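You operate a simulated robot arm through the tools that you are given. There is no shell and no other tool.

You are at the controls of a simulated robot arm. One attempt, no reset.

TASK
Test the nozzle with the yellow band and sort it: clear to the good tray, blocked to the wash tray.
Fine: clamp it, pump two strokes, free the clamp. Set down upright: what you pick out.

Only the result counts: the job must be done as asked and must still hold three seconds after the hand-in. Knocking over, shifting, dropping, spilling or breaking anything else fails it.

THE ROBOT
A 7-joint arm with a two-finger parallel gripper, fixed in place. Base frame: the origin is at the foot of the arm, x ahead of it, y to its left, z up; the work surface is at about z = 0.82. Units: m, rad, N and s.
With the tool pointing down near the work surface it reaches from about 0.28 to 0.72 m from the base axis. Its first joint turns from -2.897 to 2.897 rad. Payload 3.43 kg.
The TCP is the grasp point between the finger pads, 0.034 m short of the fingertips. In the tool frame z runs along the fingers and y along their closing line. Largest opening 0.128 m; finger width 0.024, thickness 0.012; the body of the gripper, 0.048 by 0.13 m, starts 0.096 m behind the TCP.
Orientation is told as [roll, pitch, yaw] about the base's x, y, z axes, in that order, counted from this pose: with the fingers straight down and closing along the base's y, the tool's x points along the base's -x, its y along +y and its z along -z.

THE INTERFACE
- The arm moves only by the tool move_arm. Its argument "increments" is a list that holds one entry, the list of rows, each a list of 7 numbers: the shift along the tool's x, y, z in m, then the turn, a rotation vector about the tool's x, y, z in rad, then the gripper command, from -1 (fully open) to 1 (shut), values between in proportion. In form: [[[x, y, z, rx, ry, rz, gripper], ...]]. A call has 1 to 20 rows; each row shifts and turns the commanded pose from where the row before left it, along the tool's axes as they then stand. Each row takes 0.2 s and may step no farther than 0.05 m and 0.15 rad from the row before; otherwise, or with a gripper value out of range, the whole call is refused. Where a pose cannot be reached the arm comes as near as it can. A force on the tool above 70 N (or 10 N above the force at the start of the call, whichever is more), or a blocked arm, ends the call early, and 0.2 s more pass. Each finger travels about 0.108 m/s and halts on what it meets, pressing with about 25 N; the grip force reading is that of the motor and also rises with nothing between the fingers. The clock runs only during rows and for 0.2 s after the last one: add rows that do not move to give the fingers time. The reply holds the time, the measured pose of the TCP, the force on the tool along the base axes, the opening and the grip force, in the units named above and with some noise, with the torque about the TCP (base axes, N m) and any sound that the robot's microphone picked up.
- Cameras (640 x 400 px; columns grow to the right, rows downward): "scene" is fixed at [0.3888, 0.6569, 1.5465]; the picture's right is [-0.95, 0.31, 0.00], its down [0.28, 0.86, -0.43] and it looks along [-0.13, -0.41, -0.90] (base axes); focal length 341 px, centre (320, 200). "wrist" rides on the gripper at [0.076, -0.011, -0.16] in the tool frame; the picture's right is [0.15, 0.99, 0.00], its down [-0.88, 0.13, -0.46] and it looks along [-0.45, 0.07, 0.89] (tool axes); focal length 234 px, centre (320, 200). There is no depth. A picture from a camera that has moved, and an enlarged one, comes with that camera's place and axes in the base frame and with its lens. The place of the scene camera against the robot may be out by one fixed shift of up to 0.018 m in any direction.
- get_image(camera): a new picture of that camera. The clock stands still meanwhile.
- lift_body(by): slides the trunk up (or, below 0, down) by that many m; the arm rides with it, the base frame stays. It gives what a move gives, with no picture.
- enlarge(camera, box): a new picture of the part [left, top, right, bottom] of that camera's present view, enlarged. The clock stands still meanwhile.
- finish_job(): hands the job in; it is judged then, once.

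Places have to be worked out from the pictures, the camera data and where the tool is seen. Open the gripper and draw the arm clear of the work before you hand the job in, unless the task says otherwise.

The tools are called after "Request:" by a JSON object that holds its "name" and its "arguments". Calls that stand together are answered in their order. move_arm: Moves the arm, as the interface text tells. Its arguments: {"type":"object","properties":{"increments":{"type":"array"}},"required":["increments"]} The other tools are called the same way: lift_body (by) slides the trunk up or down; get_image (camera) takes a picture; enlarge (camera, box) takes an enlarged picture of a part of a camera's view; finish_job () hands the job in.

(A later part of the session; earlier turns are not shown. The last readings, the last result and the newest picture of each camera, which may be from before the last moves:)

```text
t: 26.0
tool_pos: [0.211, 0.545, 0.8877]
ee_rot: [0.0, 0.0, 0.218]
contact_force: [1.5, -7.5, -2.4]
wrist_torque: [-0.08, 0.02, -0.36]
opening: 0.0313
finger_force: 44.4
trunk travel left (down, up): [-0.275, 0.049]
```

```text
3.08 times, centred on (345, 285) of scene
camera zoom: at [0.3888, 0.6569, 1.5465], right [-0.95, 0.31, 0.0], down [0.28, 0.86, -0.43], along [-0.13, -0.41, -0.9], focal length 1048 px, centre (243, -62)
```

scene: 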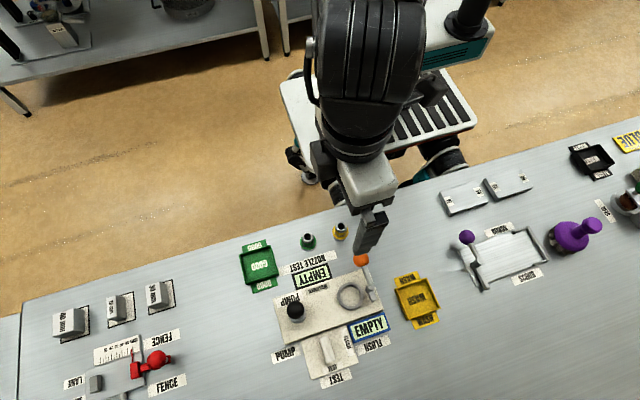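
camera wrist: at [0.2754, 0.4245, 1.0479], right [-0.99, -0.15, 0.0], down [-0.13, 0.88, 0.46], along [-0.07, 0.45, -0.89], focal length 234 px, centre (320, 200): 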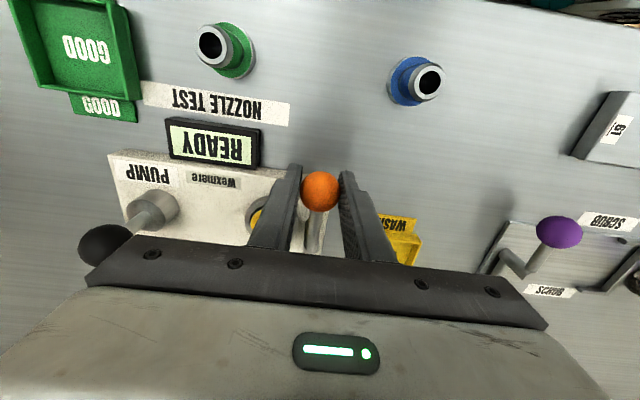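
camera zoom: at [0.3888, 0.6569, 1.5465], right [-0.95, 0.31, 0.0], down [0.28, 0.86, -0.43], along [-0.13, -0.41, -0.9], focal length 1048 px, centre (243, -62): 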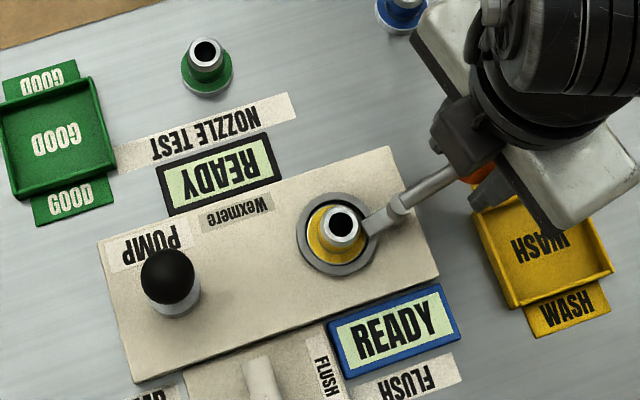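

The tail is over the flange now. I'll finish the quarter turn.

Request:
{"name": "move_arm", "arguments": {"increments": [[[-0.0006, 0.0083, 0, 0, 0, 0.15, 0.6], [-0.0001, 0.0038, 0, 0, 0, 0.068, 0.6], [0, 0, 0, 0, 0, 0, 0.6], [0, 0, 0, 0, 0, 0, 0.6]]]}}

Request:
{"name": "enlarge", "arguments": {"camera": "scene", "box": [270, 220, 420, 350]}}

Request:
{"name": "get_image", "arguments": {"camera": "wrist"}}

```text
t: 27.0
tool_pos: [0.2096, 0.5558, 0.8865]
ee_rot: [0.0, -0.001, 0.002]
contact_force: [3.5, -9.4, -1.5]
wrist_torque: [-0.18, -0.46, 0.3]
opening: 0.0315
finger_force: 45.1
trunk travel left (down, up): [-0.275, 0.049]
```

```text
3.08 times, centred on (345, 285) of scene
camera zoom: at [0.3888, 0.6569, 1.5465], right [-0.95, 0.31, 0.0], down [0.28, 0.86, -0.43], along [-0.13, -0.41, -0.9], focal length 1048 px, centre (243, -62)
```

zoom: 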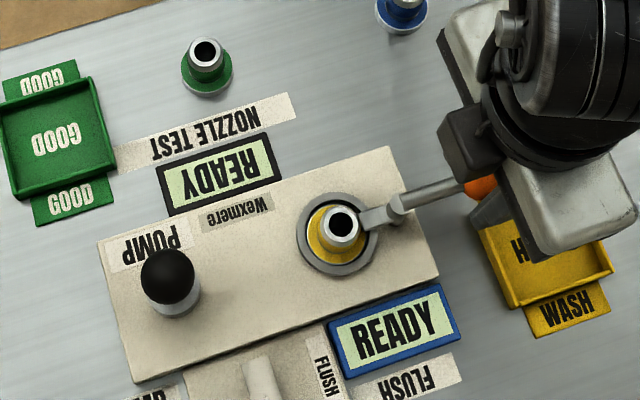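

```text
taken
camera wrist: at [0.1336, 0.5439, 1.0479], right [-0.15, 0.99, 0.0], down [0.88, 0.13, 0.46], along [0.45, 0.07, -0.89], focal length 234 px, centre (320, 200)
```

wrist: 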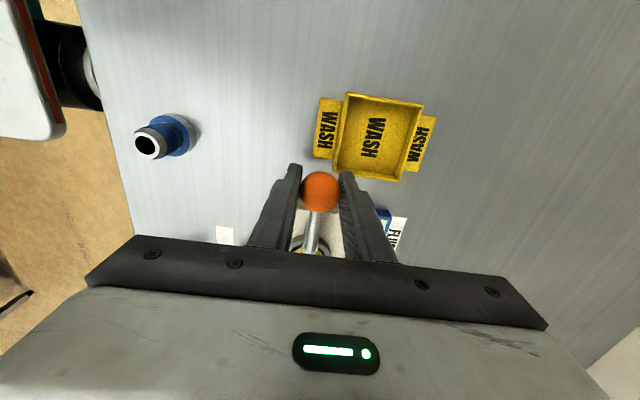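

The lever has turned about 90°. The displays still read READY, so I'll push a little further to feel whether there's an end stop.

Request:
{"name": "move_arm", "arguments": {"increments": [[[0, 0.0035, 0, 0, 0, 0.06, 0.6], [0, 0.0035, 0, 0, 0, 0.06, 0.6], [0, 0, 0, 0, 0, 0, 0.6]]]}}

Request:
{"name": "enlarge", "arguments": {"camera": "scene", "box": [270, 220, 420, 350]}}

```text
t: 27.8
tool_pos: [0.213, 0.5551, 0.8887]
ee_rot: [-0.013, 0.001, -0.12]
contact_force: [11.4, -42.1, 4.1]
wrist_torque: [-0.02, -0.33, 0.32]
opening: 0.0313
finger_force: 44.7
trunk travel left (down, up): [-0.275, 0.049]
```

```text
3.08 times, centred on (345, 285) of scene
camera zoom: at [0.3888, 0.6569, 1.5465], right [-0.95, 0.31, 0.0], down [0.28, 0.86, -0.43], along [-0.13, -0.41, -0.9], focal length 1048 px, centre (243, -62)
```

zoom: 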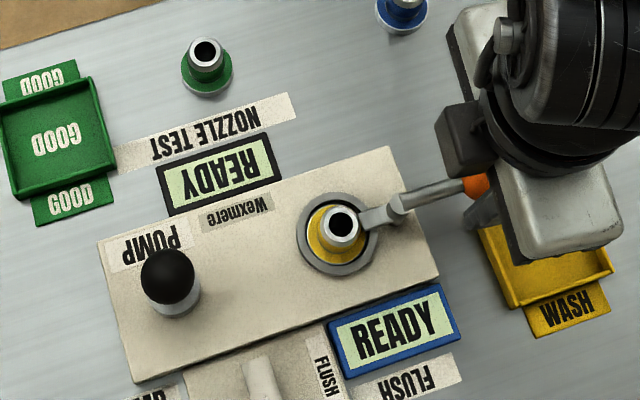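

There's a firm end stop at 90° (42 N), so the clamp is fully closed. I'll relax the push, open slightly and rise.

Request:
{"name": "move_arm", "arguments": {"increments": [[[0, -0.0035, 0, 0, 0, -0.06, 0.6], [0, -0.0035, 0, 0, 0, -0.06, 0.6], [0, 0, 0, 0, 0, 0, 0.5], [0, 0, 0, 0, 0, 0, 0.3], [0, 0, 0, 0, 0, 0, 0.25], [0, 0, -0.03, 0, 0, 0, 0.25], [0, 0, -0.04, 0, 0, 0, 0.25], [0, 0, -0.04, 0, 0, 0, 0.25], [0, 0, 0, 0, 0, 0, 0.25]]]}}

Request:
{"name": "get_image", "arguments": {"camera": "wrist"}}

Request:
{"name": "enlarge", "arguments": {"camera": "scene", "box": [270, 220, 420, 350]}}

```text
t: 29.8
tool_pos: [0.2068, 0.5554, 0.9973]
ee_rot: [-0.002, 0.001, 0.003]
contact_force: [-0.2, 0.1, 1.0]
wrist_torque: [0.0, 0.04, 0.03]
opening: 0.048
finger_force: 0.1
trunk travel left (down, up): [-0.275, 0.049]
```

```text
taken
camera wrist: at [0.1314, 0.5443, 1.1591], right [-0.15, 0.99, 0.0], down [0.88, 0.13, 0.46], along [0.45, 0.07, -0.89], focal length 234 px, centre (320, 200)
```

wrist: 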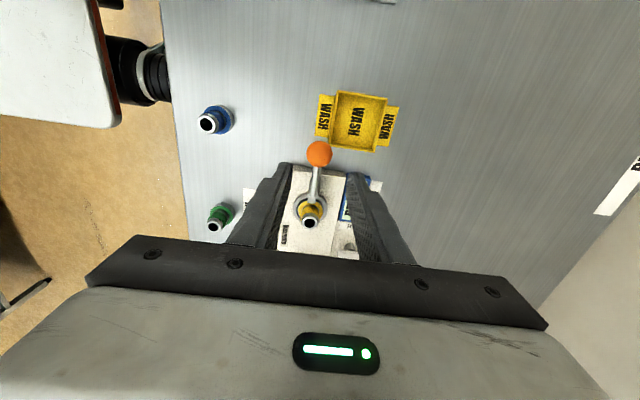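

```text
3.08 times, centred on (345, 285) of scene
camera zoom: at [0.3888, 0.6569, 1.5465], right [-0.95, 0.31, 0.0], down [0.28, 0.86, -0.43], along [-0.13, -0.41, -0.9], focal length 1048 px, centre (243, -62)
```

zoom: 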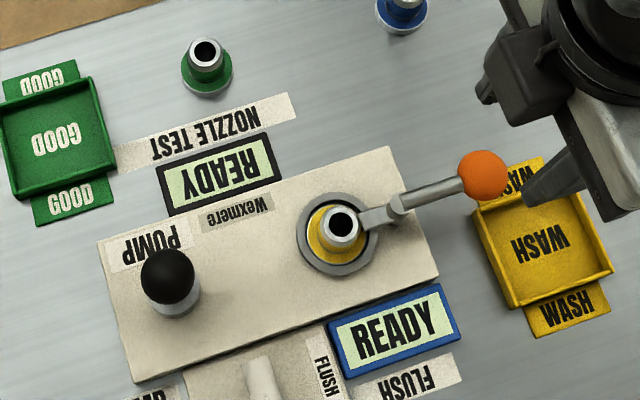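

The clamp is closed over the nozzle. Next I'll hover above the black pump knob, near (0.413, 0.556, 0.91), to centre on it.

Request:
{"name": "move_arm", "arguments": {"increments": [[[-0.0412, 0, -0.006, 0, 0, 0, 0.06], [-0.0412, 0, -0.006, 0, 0, 0, 0.06], [-0.0412, 0, -0.006, 0, 0, 0, 0.06], [-0.0412, 0, -0.006, 0, 0, 0, 0.06], [-0.0412, 0, -0.006, 0, 0, 0, 0.06], [0, 0, 0, 0, 0, 0, 0.06]]]}}

Request:
{"name": "get_image", "arguments": {"camera": "wrist"}}

Request:
{"name": "enlarge", "arguments": {"camera": "wrist", "box": [270, 110, 370, 200]}}

```text
t: 31.2
tool_pos: [0.4154, 0.5557, 1.0279]
ee_rot: [0.0, 0.001, 0.004]
contact_force: [0.5, -0.4, -0.2]
wrist_torque: [0.01, 0.01, -0.07]
opening: 0.06
finger_force: 0.0
trunk travel left (down, up): [-0.275, 0.049]
```

```text
taken
camera wrist: at [0.3383, 0.5457, 1.1875], right [-0.15, 0.99, 0.0], down [0.88, 0.13, 0.46], along [0.45, 0.07, -0.89], focal length 234 px, centre (320, 200)
```

wrist: 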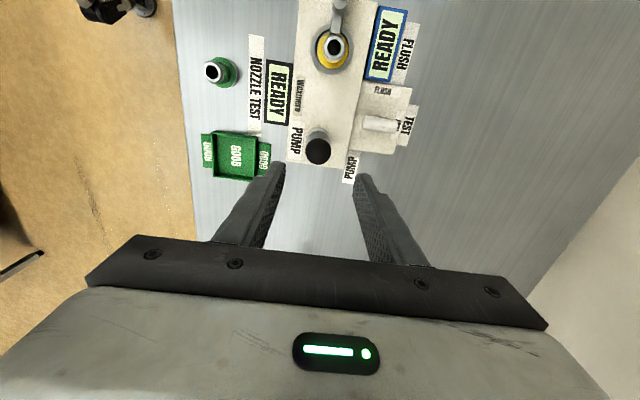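

```text
4.44 times, centred on (320, 155) of wrist
camera zoom: at [0.3383, 0.5457, 1.1875], right [-0.15, 0.99, 0.0], down [0.88, 0.13, 0.46], along [0.45, 0.07, -0.89], focal length 1041 px, centre (320, 400)
```

zoom: 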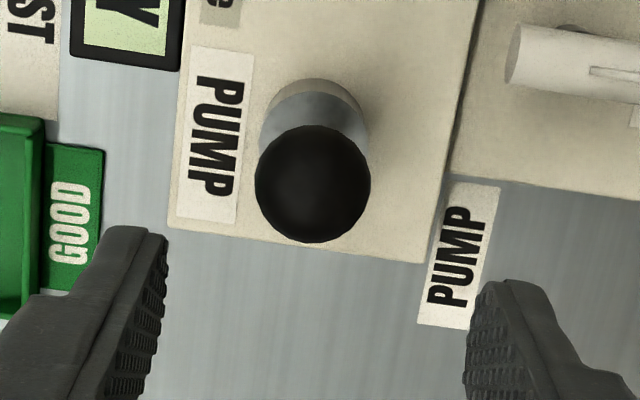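

The knob centre is at (0.4136, 0.5559, 0.91), with its top near z 0.925. I'll close the fingers, lower onto the top of the knob, and press gently to see how it responds.

Request:
{"name": "move_arm", "arguments": {"increments": [[[0.0018, 0, 0, 0, 0, 0, 0.5], [0, 0, 0, 0, 0, 0, 1], [0, 0, 0, 0, 0, 0, 1], [0, 0, 0.03, 0, 0, 0, 1], [0, 0, 0.03, 0, 0, 0, 1], [0, 0, 0.005, 0, 0, 0, 1], [0, 0, 0, 0, 0, 0, 1]]]}}

Request:
{"name": "enlarge", "arguments": {"camera": "scene", "box": [240, 220, 390, 350]}}

Request:
{"name": "get_image", "arguments": {"camera": "wrist"}}

```text
t: 32.8
tool_pos: [0.4135, 0.5571, 0.9616]
ee_rot: [-0.001, 0.0, 0.002]
contact_force: [0.1, -0.3, -0.3]
wrist_torque: [-0.01, -0.02, 0.02]
opening: 0.0
finger_force: 25.1
trunk travel left (down, up): [-0.275, 0.049]
```

```text
3.08 times, centred on (315, 285) of scene
camera zoom: at [0.3888, 0.6569, 1.5465], right [-0.95, 0.31, 0.0], down [0.28, 0.86, -0.43], along [-0.13, -0.41, -0.9], focal length 1048 px, centre (335, -62)
```

zoom: 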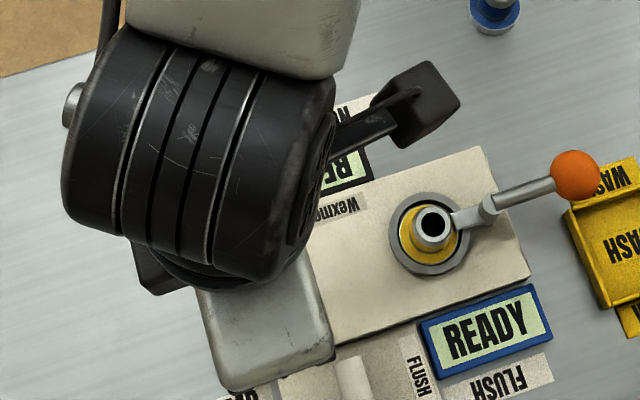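

```text
taken
camera wrist: at [0.3369, 0.5453, 1.1231], right [-0.15, 0.99, 0.0], down [0.88, 0.13, 0.46], along [0.45, 0.07, -0.89], focal length 234 px, centre (320, 200)
```

wrist: 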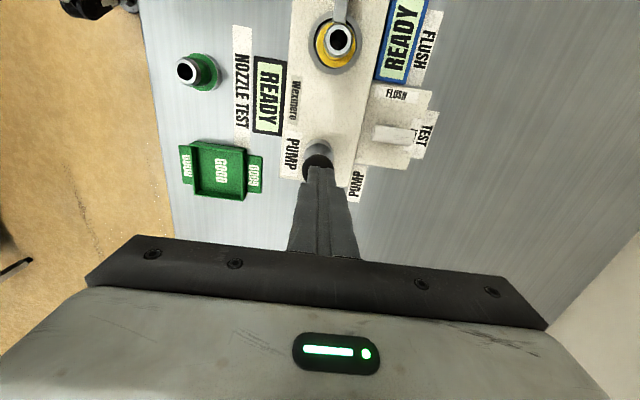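

The fingertips are just above the knob and both displays are visible from here. I'll begin pressing down slowly.

Request:
{"name": "move_arm", "arguments": {"increments": [[[0, 0, 0.004, 0, 0, 0, 1], [0, 0, 0.004, 0, 0, 0, 1], [0, 0, 0.004, 0, 0, 0, 1], [0, 0, 0, 0, 0, 0, 1]]]}}

Request:
{"name": "get_image", "arguments": {"camera": "wrist"}}

```text
t: 33.8
tool_pos: [0.4127, 0.557, 0.9507]
ee_rot: [0.0, 0.0, 0.004]
contact_force: [0.0, 0.0, 2.5]
wrist_torque: [0.03, 0.01, -0.02]
opening: 0.0002
finger_force: 24.9
trunk travel left (down, up): [-0.275, 0.049]
```

```text
taken
camera wrist: at [0.3368, 0.5452, 1.111], right [-0.15, 0.99, 0.0], down [0.88, 0.13, 0.46], along [0.45, 0.07, -0.89], focal length 234 px, centre (320, 200)
```

wrist: 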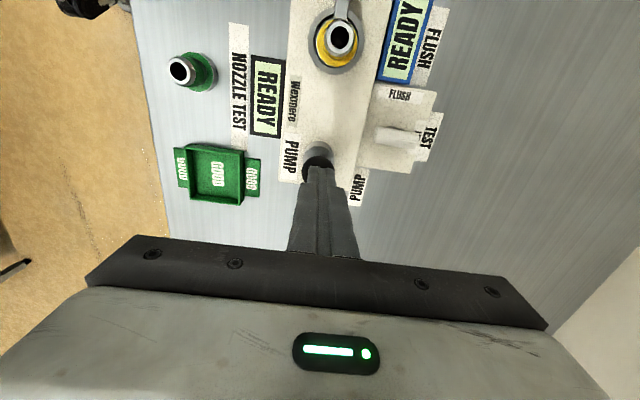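

Contact is light, about 2.5 N, which feels like a soft spring. I'll keep pressing until it bottoms out.

Request:
{"name": "move_arm", "arguments": {"increments": [[[0, 0, 0.004, 0, 0, 0, 1], [0, 0, 0.004, 0, 0, 0, 1], [0, 0, 0.004, 0, 0, 0, 1], [0, 0, 0, 0, 0, 0, 1]]]}}

Request:
{"name": "get_image", "arguments": {"camera": "wrist"}}

```text
t: 34.8
tool_pos: [0.4139, 0.5566, 0.9378]
ee_rot: [0.0, -0.001, 0.004]
contact_force: [-1.1, 0.4, 3.5]
wrist_torque: [0.01, 0.05, 0.02]
opening: 0.0
finger_force: 25.3
trunk travel left (down, up): [-0.275, 0.049]
```

```text
taken
camera wrist: at [0.337, 0.545, 1.0988], right [-0.15, 0.99, 0.0], down [0.88, 0.13, 0.46], along [0.45, 0.07, -0.89], focal length 234 px, centre (320, 200)
```

wrist: 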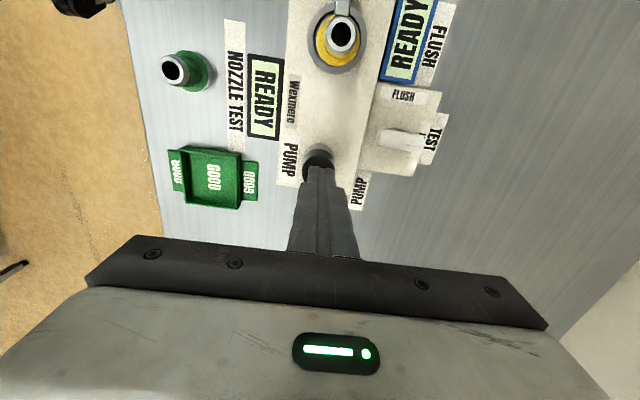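

Request:
{"name": "move_arm", "arguments": {"increments": [[[0, 0, 0.003, 0, 0, 0, 1], [0, 0, 0.003, 0, 0, 0, 1], [0, 0, 0.002, 0, 0, 0, 1], [0, 0, 0, 0, 0, 0, 1]]]}}

Request:
{"name": "get_image", "arguments": {"camera": "wrist"}}

```text
t: 35.8
tool_pos: [0.414, 0.5561, 0.936]
ee_rot: [0.005, -0.005, 0.001]
contact_force: [-1.3, -4.5, 32.1]
wrist_torque: [-0.2, 0.0, 0.03]
opening: 0.0
finger_force: 25.3
trunk travel left (down, up): [-0.275, 0.049]
```

```text
taken
camera wrist: at [0.3361, 0.544, 1.0953], right [-0.15, 0.99, 0.0], down [0.88, 0.13, 0.46], along [0.46, 0.07, -0.89], focal length 234 px, centre (320, 200)
```

wrist: 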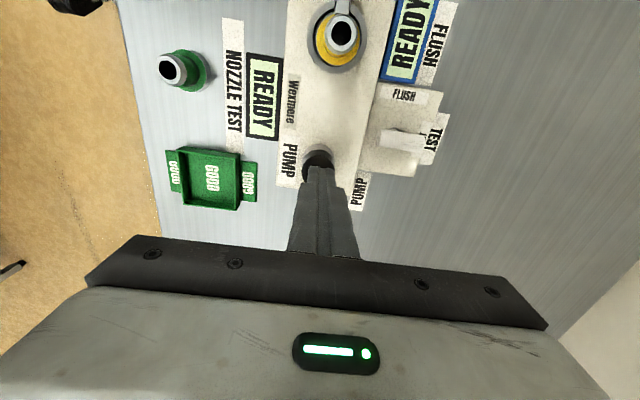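

It bottomed out at about 32 N after roughly 20 mm of travel. I'll raise up and see whether the knob springs back.

Request:
{"name": "move_arm", "arguments": {"increments": [[[0, 0, -0.008, 0, 0, 0, 1], [0, 0, -0.01, 0, 0, 0, 1], [0, 0, -0.01, 0, 0, 0, 1], [0, 0, -0.01, 0, 0, 0, 1], [0, 0, -0.01, 0, 0, 0, 1], [0, 0, 0, 0, 0, 0, 1], [0, 0, 0, 0, 0, 0, 1]]]}}

Request:
{"name": "get_image", "arguments": {"camera": "wrist"}}

Request:
{"name": "enlarge", "arguments": {"camera": "wrist", "box": [230, 0, 450, 180]}}

```text
t: 37.4
tool_pos: [0.4133, 0.5558, 0.9788]
ee_rot: [-0.001, 0.001, 0.004]
contact_force: [-0.5, 0.3, 0.8]
wrist_torque: [0.02, 0.01, -0.04]
opening: 0.0
finger_force: 25.6
trunk travel left (down, up): [-0.275, 0.049]
```

```text
taken
camera wrist: at [0.3372, 0.5452, 1.1388], right [-0.15, 0.99, 0.0], down [0.88, 0.13, 0.46], along [0.45, 0.07, -0.89], focal length 234 px, centre (320, 200)
```

wrist: 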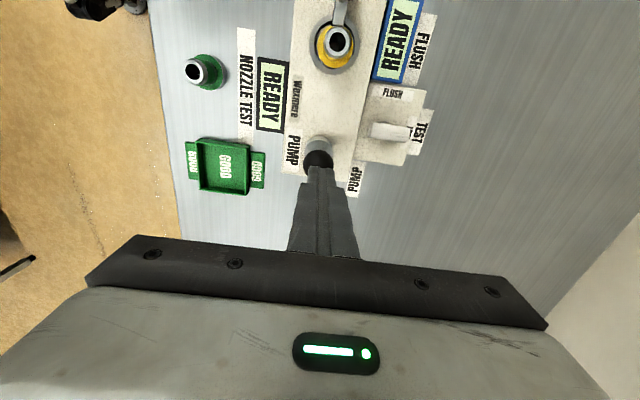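

```text
2.22 times, centred on (340, 90) of wrist
camera zoom: at [0.3372, 0.5452, 1.1388], right [-0.15, 0.99, 0.0], down [0.88, 0.13, 0.46], along [0.45, 0.07, -0.89], focal length 520 px, centre (276, 444)
```

zoom: 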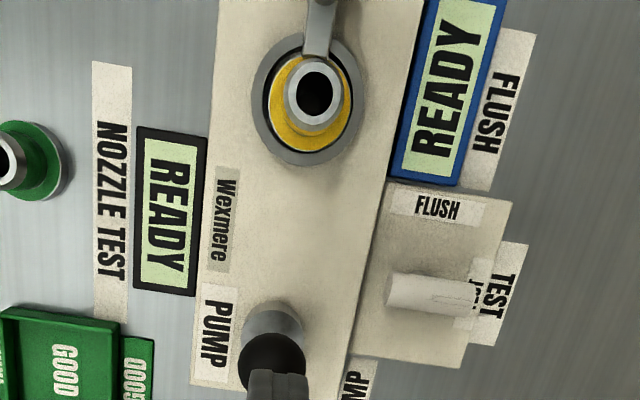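

The knob sprang back to full height, so that's one stroke, and the displays still show READY. I'll do the second stroke now.

Request:
{"name": "move_arm", "arguments": {"increments": [[[0, 0, 0.01, 0, 0, 0, 1], [0, 0, 0.01, 0, 0, 0, 1], [0, 0, 0.006, 0, 0, 0, 1], [0, 0, 0.006, 0, 0, 0, 1], [0, 0, 0.006, 0, 0, 0, 1], [0, 0, 0.006, 0, 0, 0, 1], [0, 0, 0.004, 0, 0, 0, 1], [0, 0, 0, 0, 0, 0, 1]]]}}

Request:
{"name": "get_image", "arguments": {"camera": "wrist"}}

```text
t: 39.2
tool_pos: [0.4133, 0.5559, 0.9353]
ee_rot: [0.004, -0.004, 0.003]
contact_force: [-3.0, -6.3, 29.2]
wrist_torque: [-0.27, 0.06, -0.02]
opening: 0.0
finger_force: 24.9
trunk travel left (down, up): [-0.275, 0.049]
```

```text
taken
camera wrist: at [0.3362, 0.544, 1.0954], right [-0.15, 0.99, 0.0], down [0.88, 0.13, 0.46], along [0.45, 0.07, -0.89], focal length 234 px, centre (320, 200)
```

wrist: 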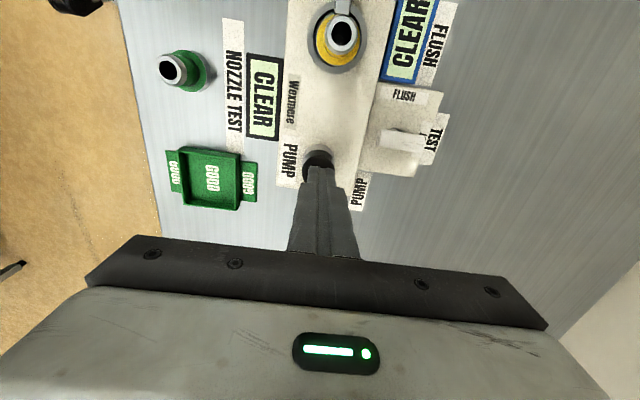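

At the bottom of the second stroke both displays read CLEAR. I'll raise off the pump and read the displays and selector up close.

Request:
{"name": "move_arm", "arguments": {"increments": [[[0, 0, -0.008, 0, 0, 0, 1], [0, 0, -0.01, 0, 0, 0, 1], [0, 0, -0.01, 0, 0, 0, 1], [0, 0, -0.015, 0, 0, 0, 1], [0, 0, -0.03, 0, 0, 0, 1], [0, 0, -0.03, 0, 0, 0, 1], [0, 0, 0, 0, 0, 0, 1]]]}}

Request:
{"name": "enlarge", "arguments": {"camera": "wrist", "box": [180, 0, 450, 200]}}

Request:
{"name": "enlarge", "arguments": {"camera": "scene", "box": [240, 220, 420, 390]}}

```text
t: 40.8
tool_pos: [0.4133, 0.557, 1.034]
ee_rot: [0.0, 0.0, 0.005]
contact_force: [0.4, 0.2, -0.4]
wrist_torque: [-0.02, -0.01, 0.0]
opening: 0.0
finger_force: 25.0
trunk travel left (down, up): [-0.275, 0.049]
```

```text
2.00 times, centred on (315, 100) of wrist
camera zoom: at [0.3371, 0.5451, 1.194], right [-0.15, 0.99, 0.0], down [0.88, 0.13, 0.46], along [0.45, 0.07, -0.89], focal length 468 px, centre (330, 400)
```

zoom: 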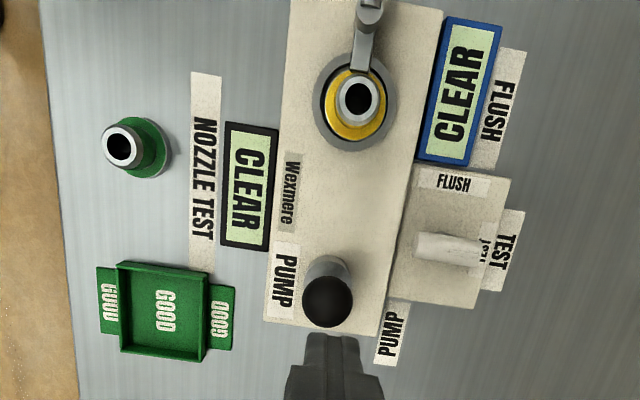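

```text
2.35 times, centred on (330, 305) of scene
camera zoom: at [0.3888, 0.6569, 1.5465], right [-0.95, 0.31, 0.0], down [0.28, 0.86, -0.43], along [-0.13, -0.41, -0.9], focal length 801 px, centre (296, -47)
```

zoom: 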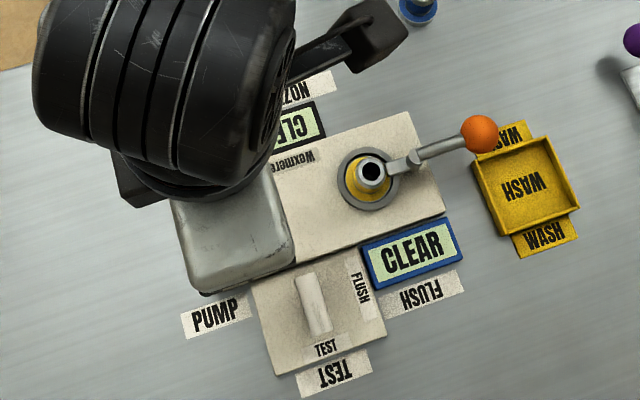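

Both displays read CLEAR. Before I trust that, I'll confirm which end of the selector carries the pointer mark.

Request:
{"name": "enlarge", "arguments": {"camera": "wrist", "box": [350, 80, 420, 140]}}

Request:
{"name": "enlarge", "arguments": {"camera": "scene", "box": [290, 325, 350, 385]}}

```text
6.67 times, centred on (385, 110) of wrist
camera zoom: at [0.3371, 0.5451, 1.194], right [-0.15, 0.99, 0.0], down [0.88, 0.13, 0.46], along [0.45, 0.07, -0.89], focal length 1561 px, centre (-113, 800)
```

zoom: 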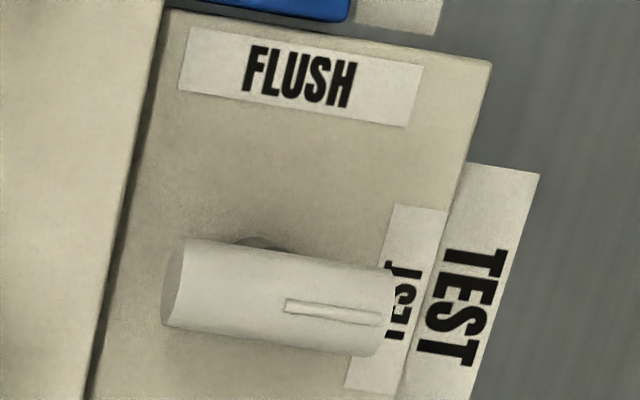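

```text
6.67 times, centred on (320, 355) of scene
camera zoom: at [0.3888, 0.6569, 1.5465], right [-0.95, 0.31, 0.0], down [0.28, 0.86, -0.43], along [-0.13, -0.41, -0.9], focal length 2270 px, centre (320, -833)
```

zoom: 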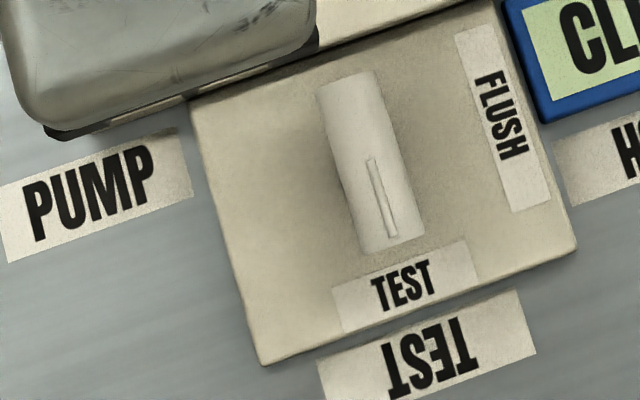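

The mark points to TEST, so CLEAR is a valid test result and the nozzle goes to the good tray. First I'll free the clamp, starting by hovering over the orange ball at about (0.208, 0.5555).

Request:
{"name": "move_arm", "arguments": {"increments": [[[0.041, 0, 0.006, 0, 0, 0, 1], [0.041, 0, 0.006, 0, 0, 0, 0.5], [0.041, 0, 0.006, 0, 0, 0, 0.2], [0.041, 0, 0.006, 0, 0, 0, 0.2], [0.041, 0, 0.006, 0, 0, 0, 0.2], [0, 0, 0, 0, 0, 0, 0.2], [0, 0, 0, 0, 0, 0, 0.2]]]}}

Request:
{"name": "get_image", "arguments": {"camera": "wrist"}}

Request:
{"name": "enlarge", "arguments": {"camera": "wrist", "box": [270, 110, 370, 200]}}

```text
t: 42.4
tool_pos: [0.2076, 0.5561, 1.0029]
ee_rot: [-0.001, 0.0, 0.003]
contact_force: [0.0, -0.1, 1.2]
wrist_torque: [-0.02, 0.0, 0.0]
opening: 0.0515
finger_force: 0.1
trunk travel left (down, up): [-0.275, 0.049]
```

```text
taken
camera wrist: at [0.131, 0.5451, 1.1642], right [-0.15, 0.99, 0.0], down [0.88, 0.13, 0.46], along [0.45, 0.07, -0.89], focal length 234 px, centre (320, 200)
```

wrist: 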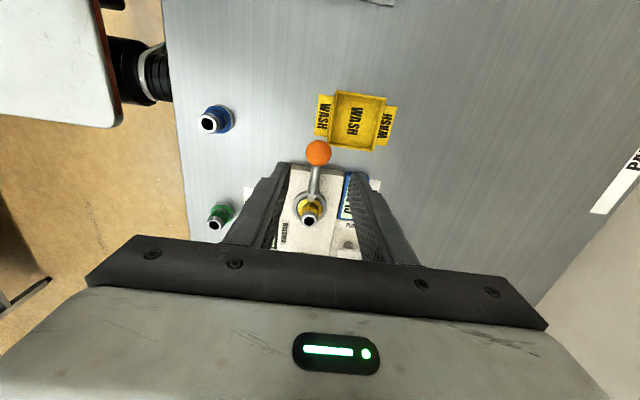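

```text
4.44 times, centred on (320, 155) of wrist
camera zoom: at [0.131, 0.5451, 1.1642], right [-0.15, 0.99, 0.0], down [0.88, 0.13, 0.46], along [0.45, 0.07, -0.89], focal length 1041 px, centre (320, 400)
```

zoom: 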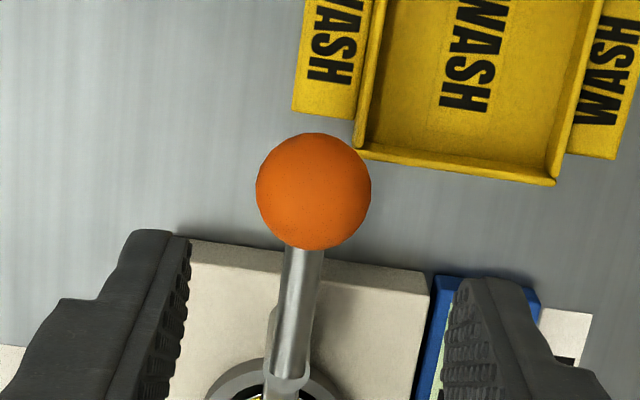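

The ball is at (0.209, 0.556). I'll descend and grip it.

Request:
{"name": "move_arm", "arguments": {"increments": [[[-0.001, 0, 0.035, 0, 0, 0, 0.2], [0, 0, 0.035, 0, 0, 0, 0.2], [0, 0, 0.028, 0, 0, 0, 0.2], [0, 0, 0.017, 0, 0, 0, 0.2], [0, 0, 0, 0, 0, 0, 0.2], [0, 0, 0, 0, 0, 0, 0.4], [0, 0, 0, 0, 0, 0, 0.6], [0, 0, 0, 0, 0, 0, 0.6]]]}}

Request:
{"name": "get_image", "arguments": {"camera": "wrist"}}

```text
t: 44.2
tool_pos: [0.2093, 0.5555, 0.8876]
ee_rot: [-0.004, -0.001, 0.001]
contact_force: [-0.7, -11.2, -0.9]
wrist_torque: [-0.15, -0.07, -0.1]
opening: 0.0313
finger_force: 44.9
trunk travel left (down, up): [-0.275, 0.049]
```

```text
taken
camera wrist: at [0.1329, 0.5443, 1.0487], right [-0.15, 0.99, 0.0], down [0.88, 0.13, 0.45], along [0.45, 0.07, -0.89], focal length 234 px, centre (320, 200)
```

wrist: 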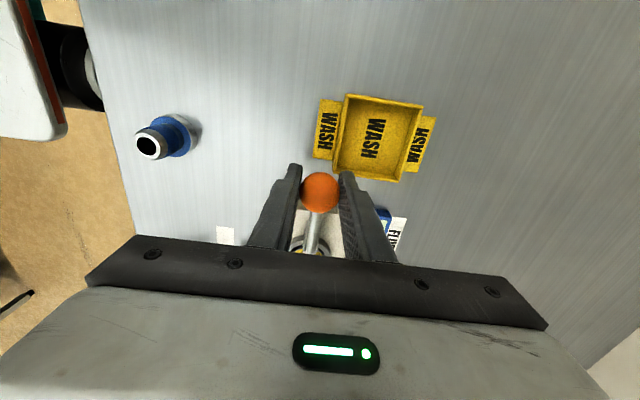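

The grip is firm. I'll swing the lever back, counter-clockwise from above, beginning with half the arc.

Request:
{"name": "move_arm", "arguments": {"increments": [[[-0.0006, -0.0083, 0, 0, 0, -0.15, 0.6], [-0.0006, -0.0083, 0, 0, 0, -0.15, 0.6], [-0.0006, -0.0083, 0, 0, 0, -0.15, 0.6], [-0.0006, -0.0083, 0, 0, 0, -0.15, 0.6], [-0.0006, -0.0083, 0, 0, 0, -0.15, 0.6], [0, 0, 0, 0, 0, 0, 0.6]]]}}

Request:
{"name": "enlarge", "arguments": {"camera": "scene", "box": [270, 220, 420, 350]}}

```text
t: 45.6
tool_pos: [0.2225, 0.5189, 0.8879]
ee_rot: [0.001, 0.002, 0.755]
contact_force: [-9.0, -8.2, -10.7]
wrist_torque: [0.12, -0.04, -0.03]
opening: 0.0311
finger_force: 44.9
trunk travel left (down, up): [-0.275, 0.049]
```

```text
3.08 times, centred on (345, 285) of scene
camera zoom: at [0.3888, 0.6569, 1.5465], right [-0.95, 0.31, 0.0], down [0.28, 0.86, -0.43], along [-0.13, -0.41, -0.9], focal length 1048 px, centre (243, -62)
```

zoom: 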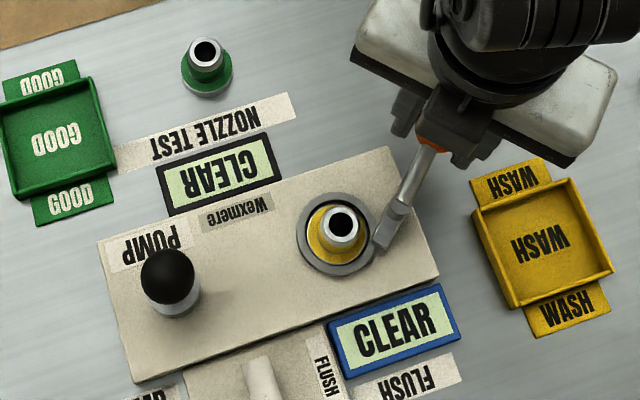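

The lever is coming back and the nozzle is undisturbed. I'll finish the arc with a slight outward correction for the small side load.

Request:
{"name": "move_arm", "arguments": {"increments": [[[0.0002, -0.0083, 0.0005, 0, 0, -0.15, 0.6], [-0.0004, -0.0083, 0.0005, 0, 0, -0.15, 0.6], [-0.0006, -0.0083, 0, 0, 0, -0.15, 0.6], [-0.0006, -0.0083, 0, 0, 0, -0.15, 0.6], [-0.0006, -0.0083, 0, 0, 0, -0.15, 0.6], [0, 0, 0, 0, 0, 0, 0.6]]]}}

Request:
{"name": "enlarge", "arguments": {"camera": "scene", "box": [270, 220, 420, 350]}}

```text
t: 47.0
tool_pos: [0.2599, 0.4994, 0.8883]
ee_rot: [-0.001, 0.0, 1.507]
contact_force: [-7.9, -11.6, 0.5]
wrist_torque: [-0.15, -0.03, 0.38]
opening: 0.0314
finger_force: 45.2
trunk travel left (down, up): [-0.275, 0.049]
```

```text
3.08 times, centred on (345, 285) of scene
camera zoom: at [0.3888, 0.6569, 1.5465], right [-0.95, 0.31, 0.0], down [0.28, 0.86, -0.43], along [-0.13, -0.41, -0.9], focal length 1048 px, centre (243, -62)
```

zoom: 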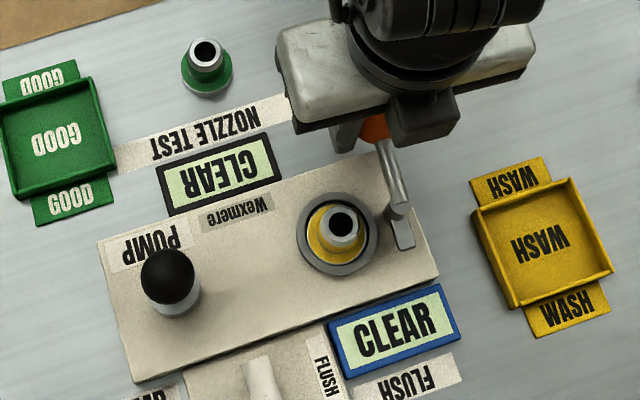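

It's almost home. I'll take the last few mm to the open stop, relax, release and rise.

Request:
{"name": "move_arm", "arguments": {"increments": [[[0.0005, -0.0045, 0, 0, 0, -0.065, 0.6], [0, -0.0015, 0, 0, 0, 0, 0.6], [0, 0, 0, 0, 0, 0, 0.6]]]}}

```text
t: 47.8
tool_pos: [0.2648, 0.4989, 0.8887]
ee_rot: [0.0, -0.001, 1.567]
contact_force: [-10.6, -5.6, 1.7]
wrist_torque: [-0.13, 0.15, 0.5]
opening: 0.0314
finger_force: 45.0
trunk travel left (down, up): [-0.275, 0.049]
```

The ball is back at x 0.265, its starting position. I'll release, rise, and check the lever.

Request:
{"name": "move_arm", "arguments": {"increments": [[[0, 0.001, 0, 0, 0, 0, 0.5], [0, 0, 0, 0, 0, 0, 0.3], [0, 0, 0, 0, 0, 0, 0.15], [0, 0, 0, 0, 0, 0, 0.15], [0, 0, -0.03, 0, 0, 0, 0.15], [0, 0, -0.04, 0, 0, 0, 0.15], [0, 0, -0.05, 0, 0, 0, 0.15], [0, 0, 0, 0, 0, 0, 0.15]]]}}

Request:
{"name": "enlarge", "arguments": {"camera": "scene", "box": [270, 220, 420, 350]}}

Request:
{"name": "get_image", "arguments": {"camera": "wrist"}}

```text
t: 49.6
tool_pos: [0.2658, 0.4981, 1.0075]
ee_rot: [0.0, -0.001, 1.568]
contact_force: [-0.9, 0.4, -0.2]
wrist_torque: [0.02, -0.02, 0.02]
opening: 0.0544
finger_force: 0.2
trunk travel left (down, up): [-0.275, 0.049]
```

```text
3.08 times, centred on (345, 285) of scene
camera zoom: at [0.3888, 0.6569, 1.5465], right [-0.95, 0.31, 0.0], down [0.28, 0.86, -0.43], along [-0.13, -0.41, -0.9], focal length 1048 px, centre (243, -62)
```

zoom: 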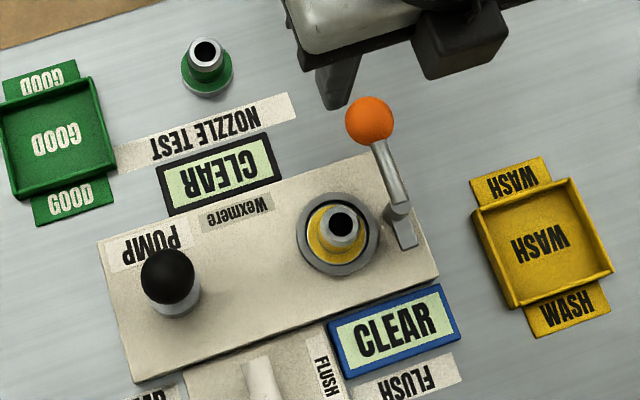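

```text
taken
camera wrist: at [0.2758, 0.4227, 1.1685], right [-0.99, -0.14, 0.0], down [-0.13, 0.88, 0.46], along [-0.07, 0.45, -0.89], focal length 234 px, centre (320, 200)
```

wrist: 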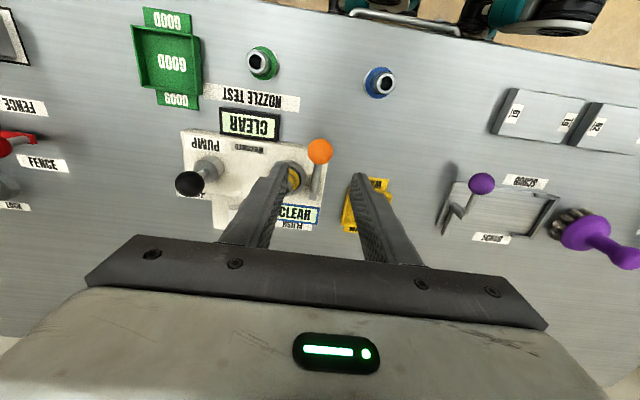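

The lever is home and the nozzle is free. I'll turn the tool back to yaw 0 and hover over the nozzle.

Request:
{"name": "move_arm", "arguments": {"increments": [[[0, 0, 0, 0, 0, 0.15, 0.06], [0, 0, 0, 0, 0, 0.15, 0.06], [0, 0, 0, 0, 0, 0.15, 0.06], [0, 0, 0, 0, 0, 0.15, 0.06], [0, 0, 0, 0, 0, 0.15, 0.06], [0, 0, 0, 0, 0, 0.15, 0.06], [0, 0, 0, 0, 0, 0.15, 0.06], [0, 0, 0, 0, 0, 0.15, 0.06], [0, 0, 0, 0, 0, 0.15, 0.06], [0, 0, 0, 0, 0, 0.15, 0.06], [0, 0, 0, 0, 0, 0.068, 0.06], [-0.019, 0.0292, 0, 0, 0, 0, 0.06], [-0.019, 0.0292, 0, 0, 0, 0, 0.06], [0, 0, 0, 0, 0, 0, 0.06]]]}}

Request:
{"name": "enlarge", "arguments": {"camera": "wrist", "box": [270, 110, 370, 200]}}

Request:
{"name": "get_image", "arguments": {"camera": "wrist"}}

```text
t: 52.6
tool_pos: [0.3034, 0.5593, 1.0065]
ee_rot: [0.001, 0.001, -0.002]
contact_force: [0.4, 0.8, 0.6]
wrist_torque: [0.02, 0.03, 0.0]
opening: 0.0601
finger_force: 0.2
trunk travel left (down, up): [-0.275, 0.049]
```

```text
4.44 times, centred on (320, 155) of wrist
camera zoom: at [0.2271, 0.5472, 1.1674], right [-0.15, 0.99, 0.0], down [0.88, 0.13, 0.46], along [0.45, 0.07, -0.89], focal length 1041 px, centre (320, 400)
```

zoom: 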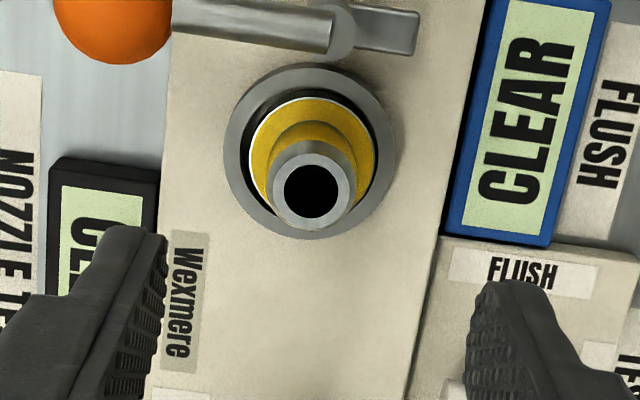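

```text
taken
camera wrist: at [0.2271, 0.5472, 1.1674], right [-0.15, 0.99, 0.0], down [0.88, 0.13, 0.46], along [0.45, 0.07, -0.89], focal length 234 px, centre (320, 200)
```

wrist: 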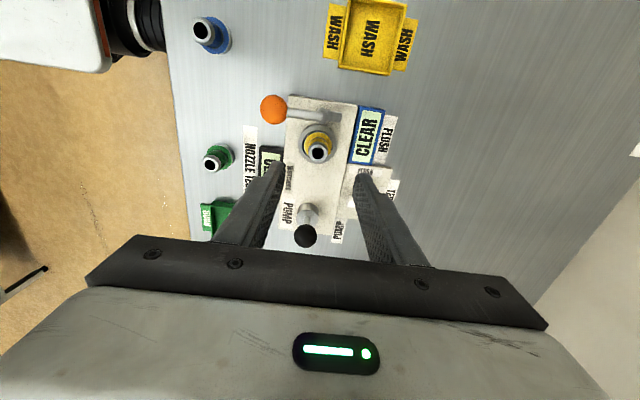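

The nozzle is within 1 mm of centre below the TCP. I'll descend to TCP z≈0.895, with the tips just above the flange, and grip the body.

Request:
{"name": "move_arm", "arguments": {"increments": [[[-0.0006, -0.0008, 0.03, 0, 0, 0, 0.06], [0, 0, 0.03, 0, 0, 0, 0.06], [0, 0, 0.03, 0, 0, 0, 0.06], [0, 0, 0.015, 0, 0, 0, 0.06], [0, 0, 0.0065, 0, 0, 0, 0.06], [0, 0, 0, 0, 0, 0, 0.06], [0, 0, 0, 0, 0, 0, 0.3], [0, 0, 0, 0, 0, 0, 0.6], [0, 0, 0, 0, 0, 0, 1], [0, 0, 0, 0, 0, 0, 1], [0, 0, 0, 0, 0, 0, 1]]]}}

Request:
{"name": "enlarge", "arguments": {"camera": "wrist", "box": [280, 130, 360, 210]}}

```text
t: 55.0
tool_pos: [0.3052, 0.5566, 0.8961]
ee_rot: [0.001, 0.0, 0.0]
contact_force: [-0.2, -1.0, -0.8]
wrist_torque: [-0.03, -0.01, -0.02]
opening: 0.0252
finger_force: 25.2
trunk travel left (down, up): [-0.275, 0.049]
```

```text
5.00 times, centred on (320, 170) of wrist
camera zoom: at [0.2277, 0.5458, 1.0566], right [-0.15, 0.99, 0.0], down [0.88, 0.13, 0.46], along [0.45, 0.07, -0.89], focal length 1171 px, centre (320, 350)
```

zoom: 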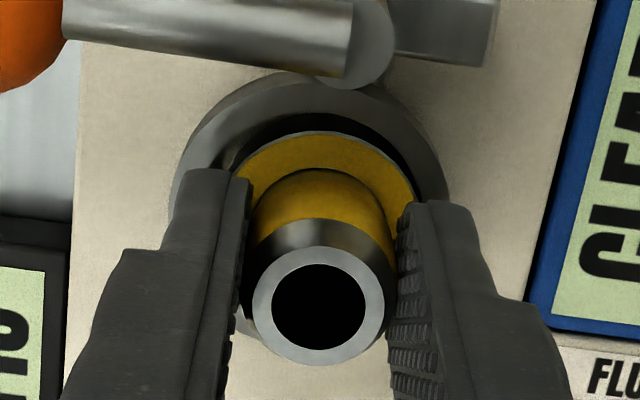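

Gripped again at 25 mm. I'll lift clear, carry it toward the good tray at about (0.463, 0.430), and look before lowering.

Request:
{"name": "move_arm", "arguments": {"increments": [[[0, 0, -0.02, 0, 0, 0, 1], [0, 0, -0.03, 0, 0, 0, 1], [0, 0, -0.04, 0, 0, 0, 1], [0, 0, -0.03, 0, 0, 0, 1], [-0.0316, -0.0253, 0, 0, 0, 0, 1], [-0.0316, -0.0253, 0, 0, 0, 0, 1], [-0.0316, -0.0253, 0, 0, 0, 0, 1], [-0.0316, -0.0253, 0, 0, 0, 0, 1], [-0.0316, -0.0253, 0, 0, 0, 0, 1], [0, 0, 0, 0, 0, 0, 1], [0, 0, 0, 0, 0, 0, 1]]]}}

Request:
{"name": "get_image", "arguments": {"camera": "wrist"}}

Request:
{"name": "enlarge", "arguments": {"camera": "wrist", "box": [260, 100, 380, 210]}}

Request:
{"name": "enlarge", "arguments": {"camera": "scene", "box": [210, 200, 390, 350]}}

```text
t: 57.4
tool_pos: [0.4623, 0.4293, 1.0149]
ee_rot: [-0.001, 0.0, 0.001]
contact_force: [0.1, 0.5, -1.2]
wrist_torque: [0.01, -0.01, -0.01]
opening: 0.0257
finger_force: 25.3
trunk travel left (down, up): [-0.275, 0.049]
```

```text
taken
camera wrist: at [0.3856, 0.4186, 1.1756], right [-0.15, 0.99, 0.0], down [0.88, 0.13, 0.46], along [0.45, 0.07, -0.89], focal length 234 px, centre (320, 200)
```

wrist: 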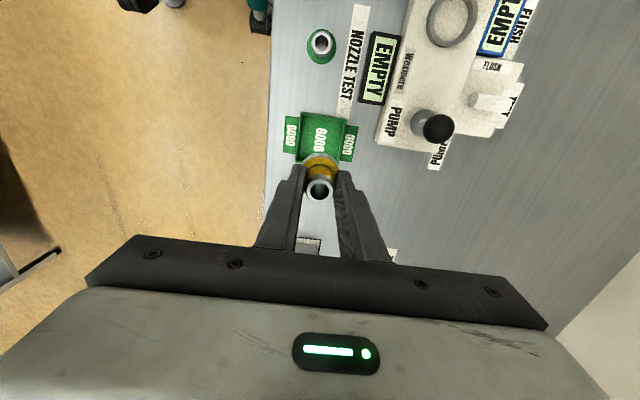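

```text
3.64 times, centred on (320, 155) of wrist
camera zoom: at [0.3856, 0.4186, 1.1756], right [-0.15, 0.99, 0.0], down [0.88, 0.13, 0.46], along [0.45, 0.07, -0.89], focal length 852 px, centre (320, 364)
```

zoom: 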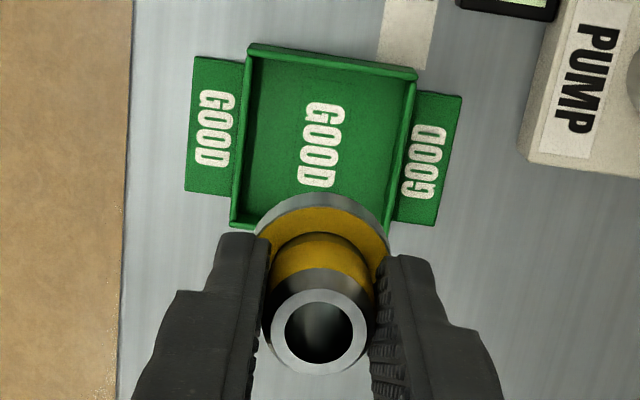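

```text
2.67 times, centred on (300, 275) of scene
camera zoom: at [0.3888, 0.6569, 1.5465], right [-0.95, 0.31, 0.0], down [0.28, 0.86, -0.43], along [-0.13, -0.41, -0.9], focal length 908 px, centre (373, 0)
```

zoom: 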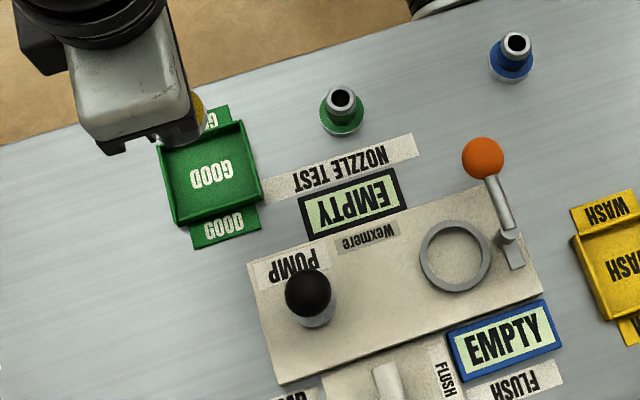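

The displays are back to EMPTY and the nozzle is held upright. The tray centre measures about (0.464, 0.4315), so I'll shift 2 mm and lower close to the tray floor.

Request:
{"name": "move_arm", "arguments": {"increments": [[[-0.0015, 0.002, 0.03, 0, 0, 0, 1], [0, 0, 0.04, 0, 0, 0, 1], [0, 0, 0.03, 0, 0, 0, 1], [0, 0, 0.015, 0, 0, 0, 1], [0, 0, 0.008, 0, 0, 0, 1], [0, 0, 0, 0, 0, 0, 1]]]}}

Request:
{"name": "get_image", "arguments": {"camera": "wrist"}}

Request:
{"name": "enlarge", "arguments": {"camera": "wrist", "box": [260, 110, 380, 220]}}

Request:
{"name": "enlarge", "arguments": {"camera": "scene", "box": [210, 220, 310, 310]}}

```text
t: 58.8
tool_pos: [0.4634, 0.4322, 0.8925]
ee_rot: [0.0, 0.001, 0.0]
contact_force: [-0.3, -0.7, -1.5]
wrist_torque: [-0.01, -0.02, 0.03]
opening: 0.0257
finger_force: 25.4
trunk travel left (down, up): [-0.275, 0.049]
```

```text
taken
camera wrist: at [0.3875, 0.4211, 1.0529], right [-0.15, 0.99, 0.0], down [0.88, 0.13, 0.46], along [0.45, 0.07, -0.89], focal length 234 px, centre (320, 200)
```

wrist: 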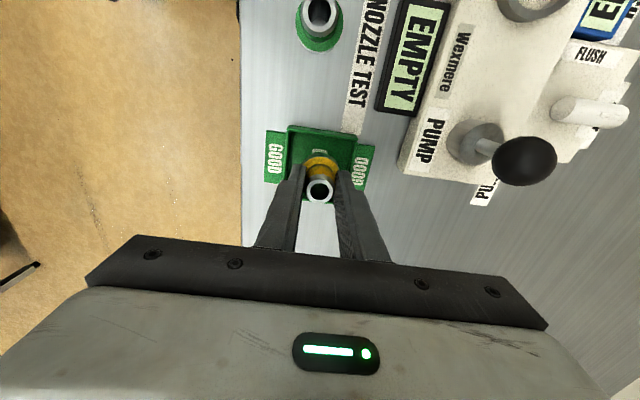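

```text
3.64 times, centred on (320, 165) of wrist
camera zoom: at [0.3875, 0.4211, 1.0529], right [-0.15, 0.99, 0.0], down [0.88, 0.13, 0.46], along [0.45, 0.07, -0.89], focal length 852 px, centre (320, 327)
```

zoom: 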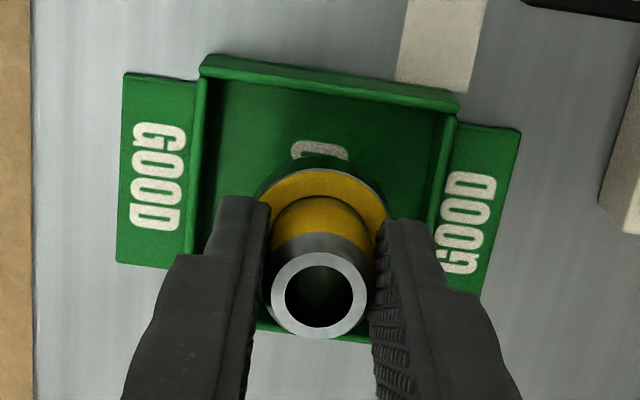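

```text
4.44 times, centred on (260, 265) of scene
camera zoom: at [0.3888, 0.6569, 1.5465], right [-0.95, 0.31, 0.0], down [0.28, 0.86, -0.43], along [-0.13, -0.41, -0.9], focal length 1514 px, centre (587, -89)
```

zoom: 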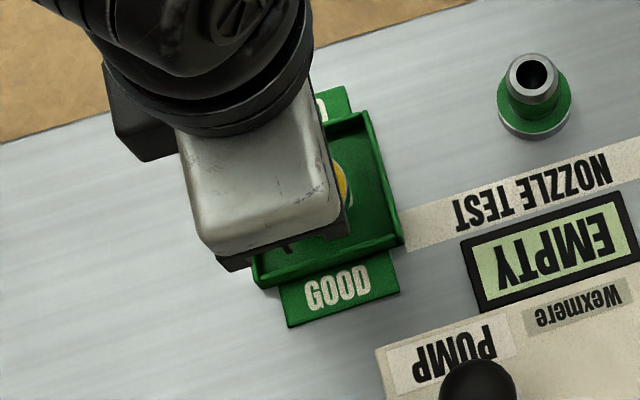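

The nozzle is centred over the tray floor, inside the walls. I'll lower in small steps until it touches.

Request:
{"name": "move_arm", "arguments": {"increments": [[[0, 0, 0.004, 0, 0, 0, 1], [0, 0, 0.004, 0, 0, 0, 1], [0, 0, 0.002, 0, 0, 0, 1], [0, 0, 0, 0, 0, 0, 1]]]}}

```text
t: 59.8
tool_pos: [0.4642, 0.431, 0.8822]
ee_rot: [-0.001, -0.001, 0.0]
contact_force: [-0.1, 0.5, -1.3]
wrist_torque: [-0.02, -0.05, 0.0]
opening: 0.025
finger_force: 24.4
trunk travel left (down, up): [-0.275, 0.049]
```

No contact yet. I'll keep going in 1.5 mm steps.

Request:
{"name": "move_arm", "arguments": {"increments": [[[0, 0, 0.0015, 0, 0, 0, 1], [0, 0, 0.0015, 0, 0, 0, 1], [0, 0, 0, 0, 0, 0, 1]]]}}

```text
t: 60.6
tool_pos: [0.4636, 0.4321, 0.8788]
ee_rot: [-0.001, -0.001, 0.0]
contact_force: [-0.2, -0.7, -1.1]
wrist_torque: [-0.02, 0.01, 0.01]
opening: 0.0252
finger_force: 24.7
trunk travel left (down, up): [-0.275, 0.049]
```

Request:
{"name": "move_arm", "arguments": {"increments": [[[0, 0, 0.0012, 0, 0, 0, 1], [0, 0, 0.0012, 0, 0, 0, 1], [0, 0, 0, 0, 0, 0, 1]]]}}

```text
t: 61.4
tool_pos: [0.464, 0.4327, 0.8765]
ee_rot: [0.0, 0.001, 0.001]
contact_force: [-0.6, 0.5, -2.1]
wrist_torque: [-0.01, 0.01, 0.0]
opening: 0.0253
finger_force: 24.3
trunk travel left (down, up): [-0.275, 0.049]
```

Request:
{"name": "move_arm", "arguments": {"increments": [[[0, 0, 0.0012, 0, 0, 0, 1], [0, 0, 0.0006, 0, 0, 0, 1], [0, 0, 0, 0, 0, 0, 1]]]}}

```text
t: 62.2
tool_pos: [0.4628, 0.4332, 0.8757]
ee_rot: [0.0, -0.002, -0.001]
contact_force: [-0.5, -0.6, 1.9]
wrist_torque: [-0.03, 0.05, 0.01]
opening: 0.0253
finger_force: 24.7
trunk travel left (down, up): [-0.275, 0.049]
```

The reading moved from about −1.5 N to +1.9 N, so the nozzle is resting on the tray floor. I'll open only slightly so the fingers stay inside the walls, then rise straight up.

Request:
{"name": "move_arm", "arguments": {"increments": [[[0, 0, 0, 0, 0, 0, 0.55], [0, 0, 0, 0, 0, 0, 0.5], [0, 0, 0, 0, 0, 0, 0.44], [0, 0, 0, 0, 0, 0, 0.44], [0, 0, 0, 0, 0, 0, 0.44], [0, 0, -0.01, 0, 0, 0, 0.44], [0, 0, -0.02, 0, 0, 0, 0.44], [0, 0, -0.03, 0, 0, 0, 0.44], [0, 0, -0.04, 0, 0, 0, 0.44], [0, 0, -0.04, 0, 0, 0, 0.44], [0, 0, 0, 0, 0, 0, 0.44]]]}}

Request:
{"name": "get_image", "arguments": {"camera": "wrist"}}

Request:
{"name": "enlarge", "arguments": {"camera": "wrist", "box": [260, 90, 380, 200]}}

```text
t: 64.6
tool_pos: [0.4621, 0.431, 1.0157]
ee_rot: [0.0, 0.0, 0.001]
contact_force: [-0.5, -0.6, -0.6]
wrist_torque: [0.02, -0.03, 0.03]
opening: 0.0357
finger_force: 0.1
trunk travel left (down, up): [-0.275, 0.049]
```

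```text
taken
camera wrist: at [0.3866, 0.4202, 1.1765], right [-0.15, 0.99, 0.0], down [0.88, 0.13, 0.46], along [0.45, 0.07, -0.89], focal length 234 px, centre (320, 200)
```

wrist: 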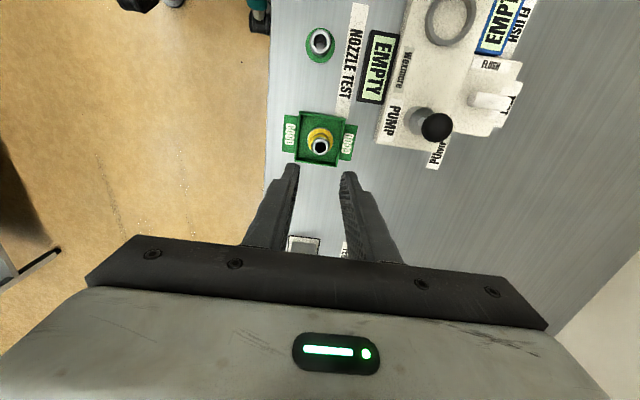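

```text
3.64 times, centred on (320, 145) of wrist
camera zoom: at [0.3866, 0.4202, 1.1765], right [-0.15, 0.99, 0.0], down [0.88, 0.13, 0.46], along [0.45, 0.07, -0.89], focal length 852 px, centre (320, 400)
```

zoom: 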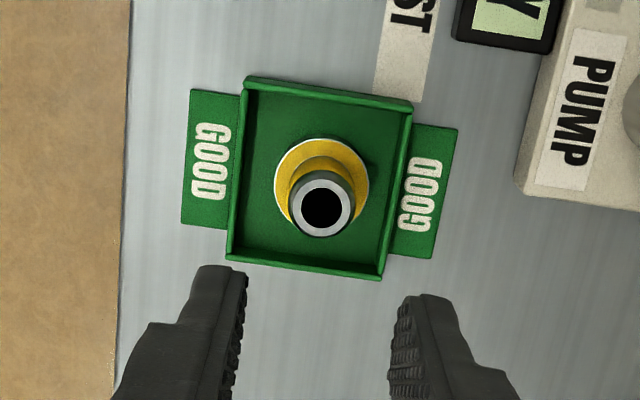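

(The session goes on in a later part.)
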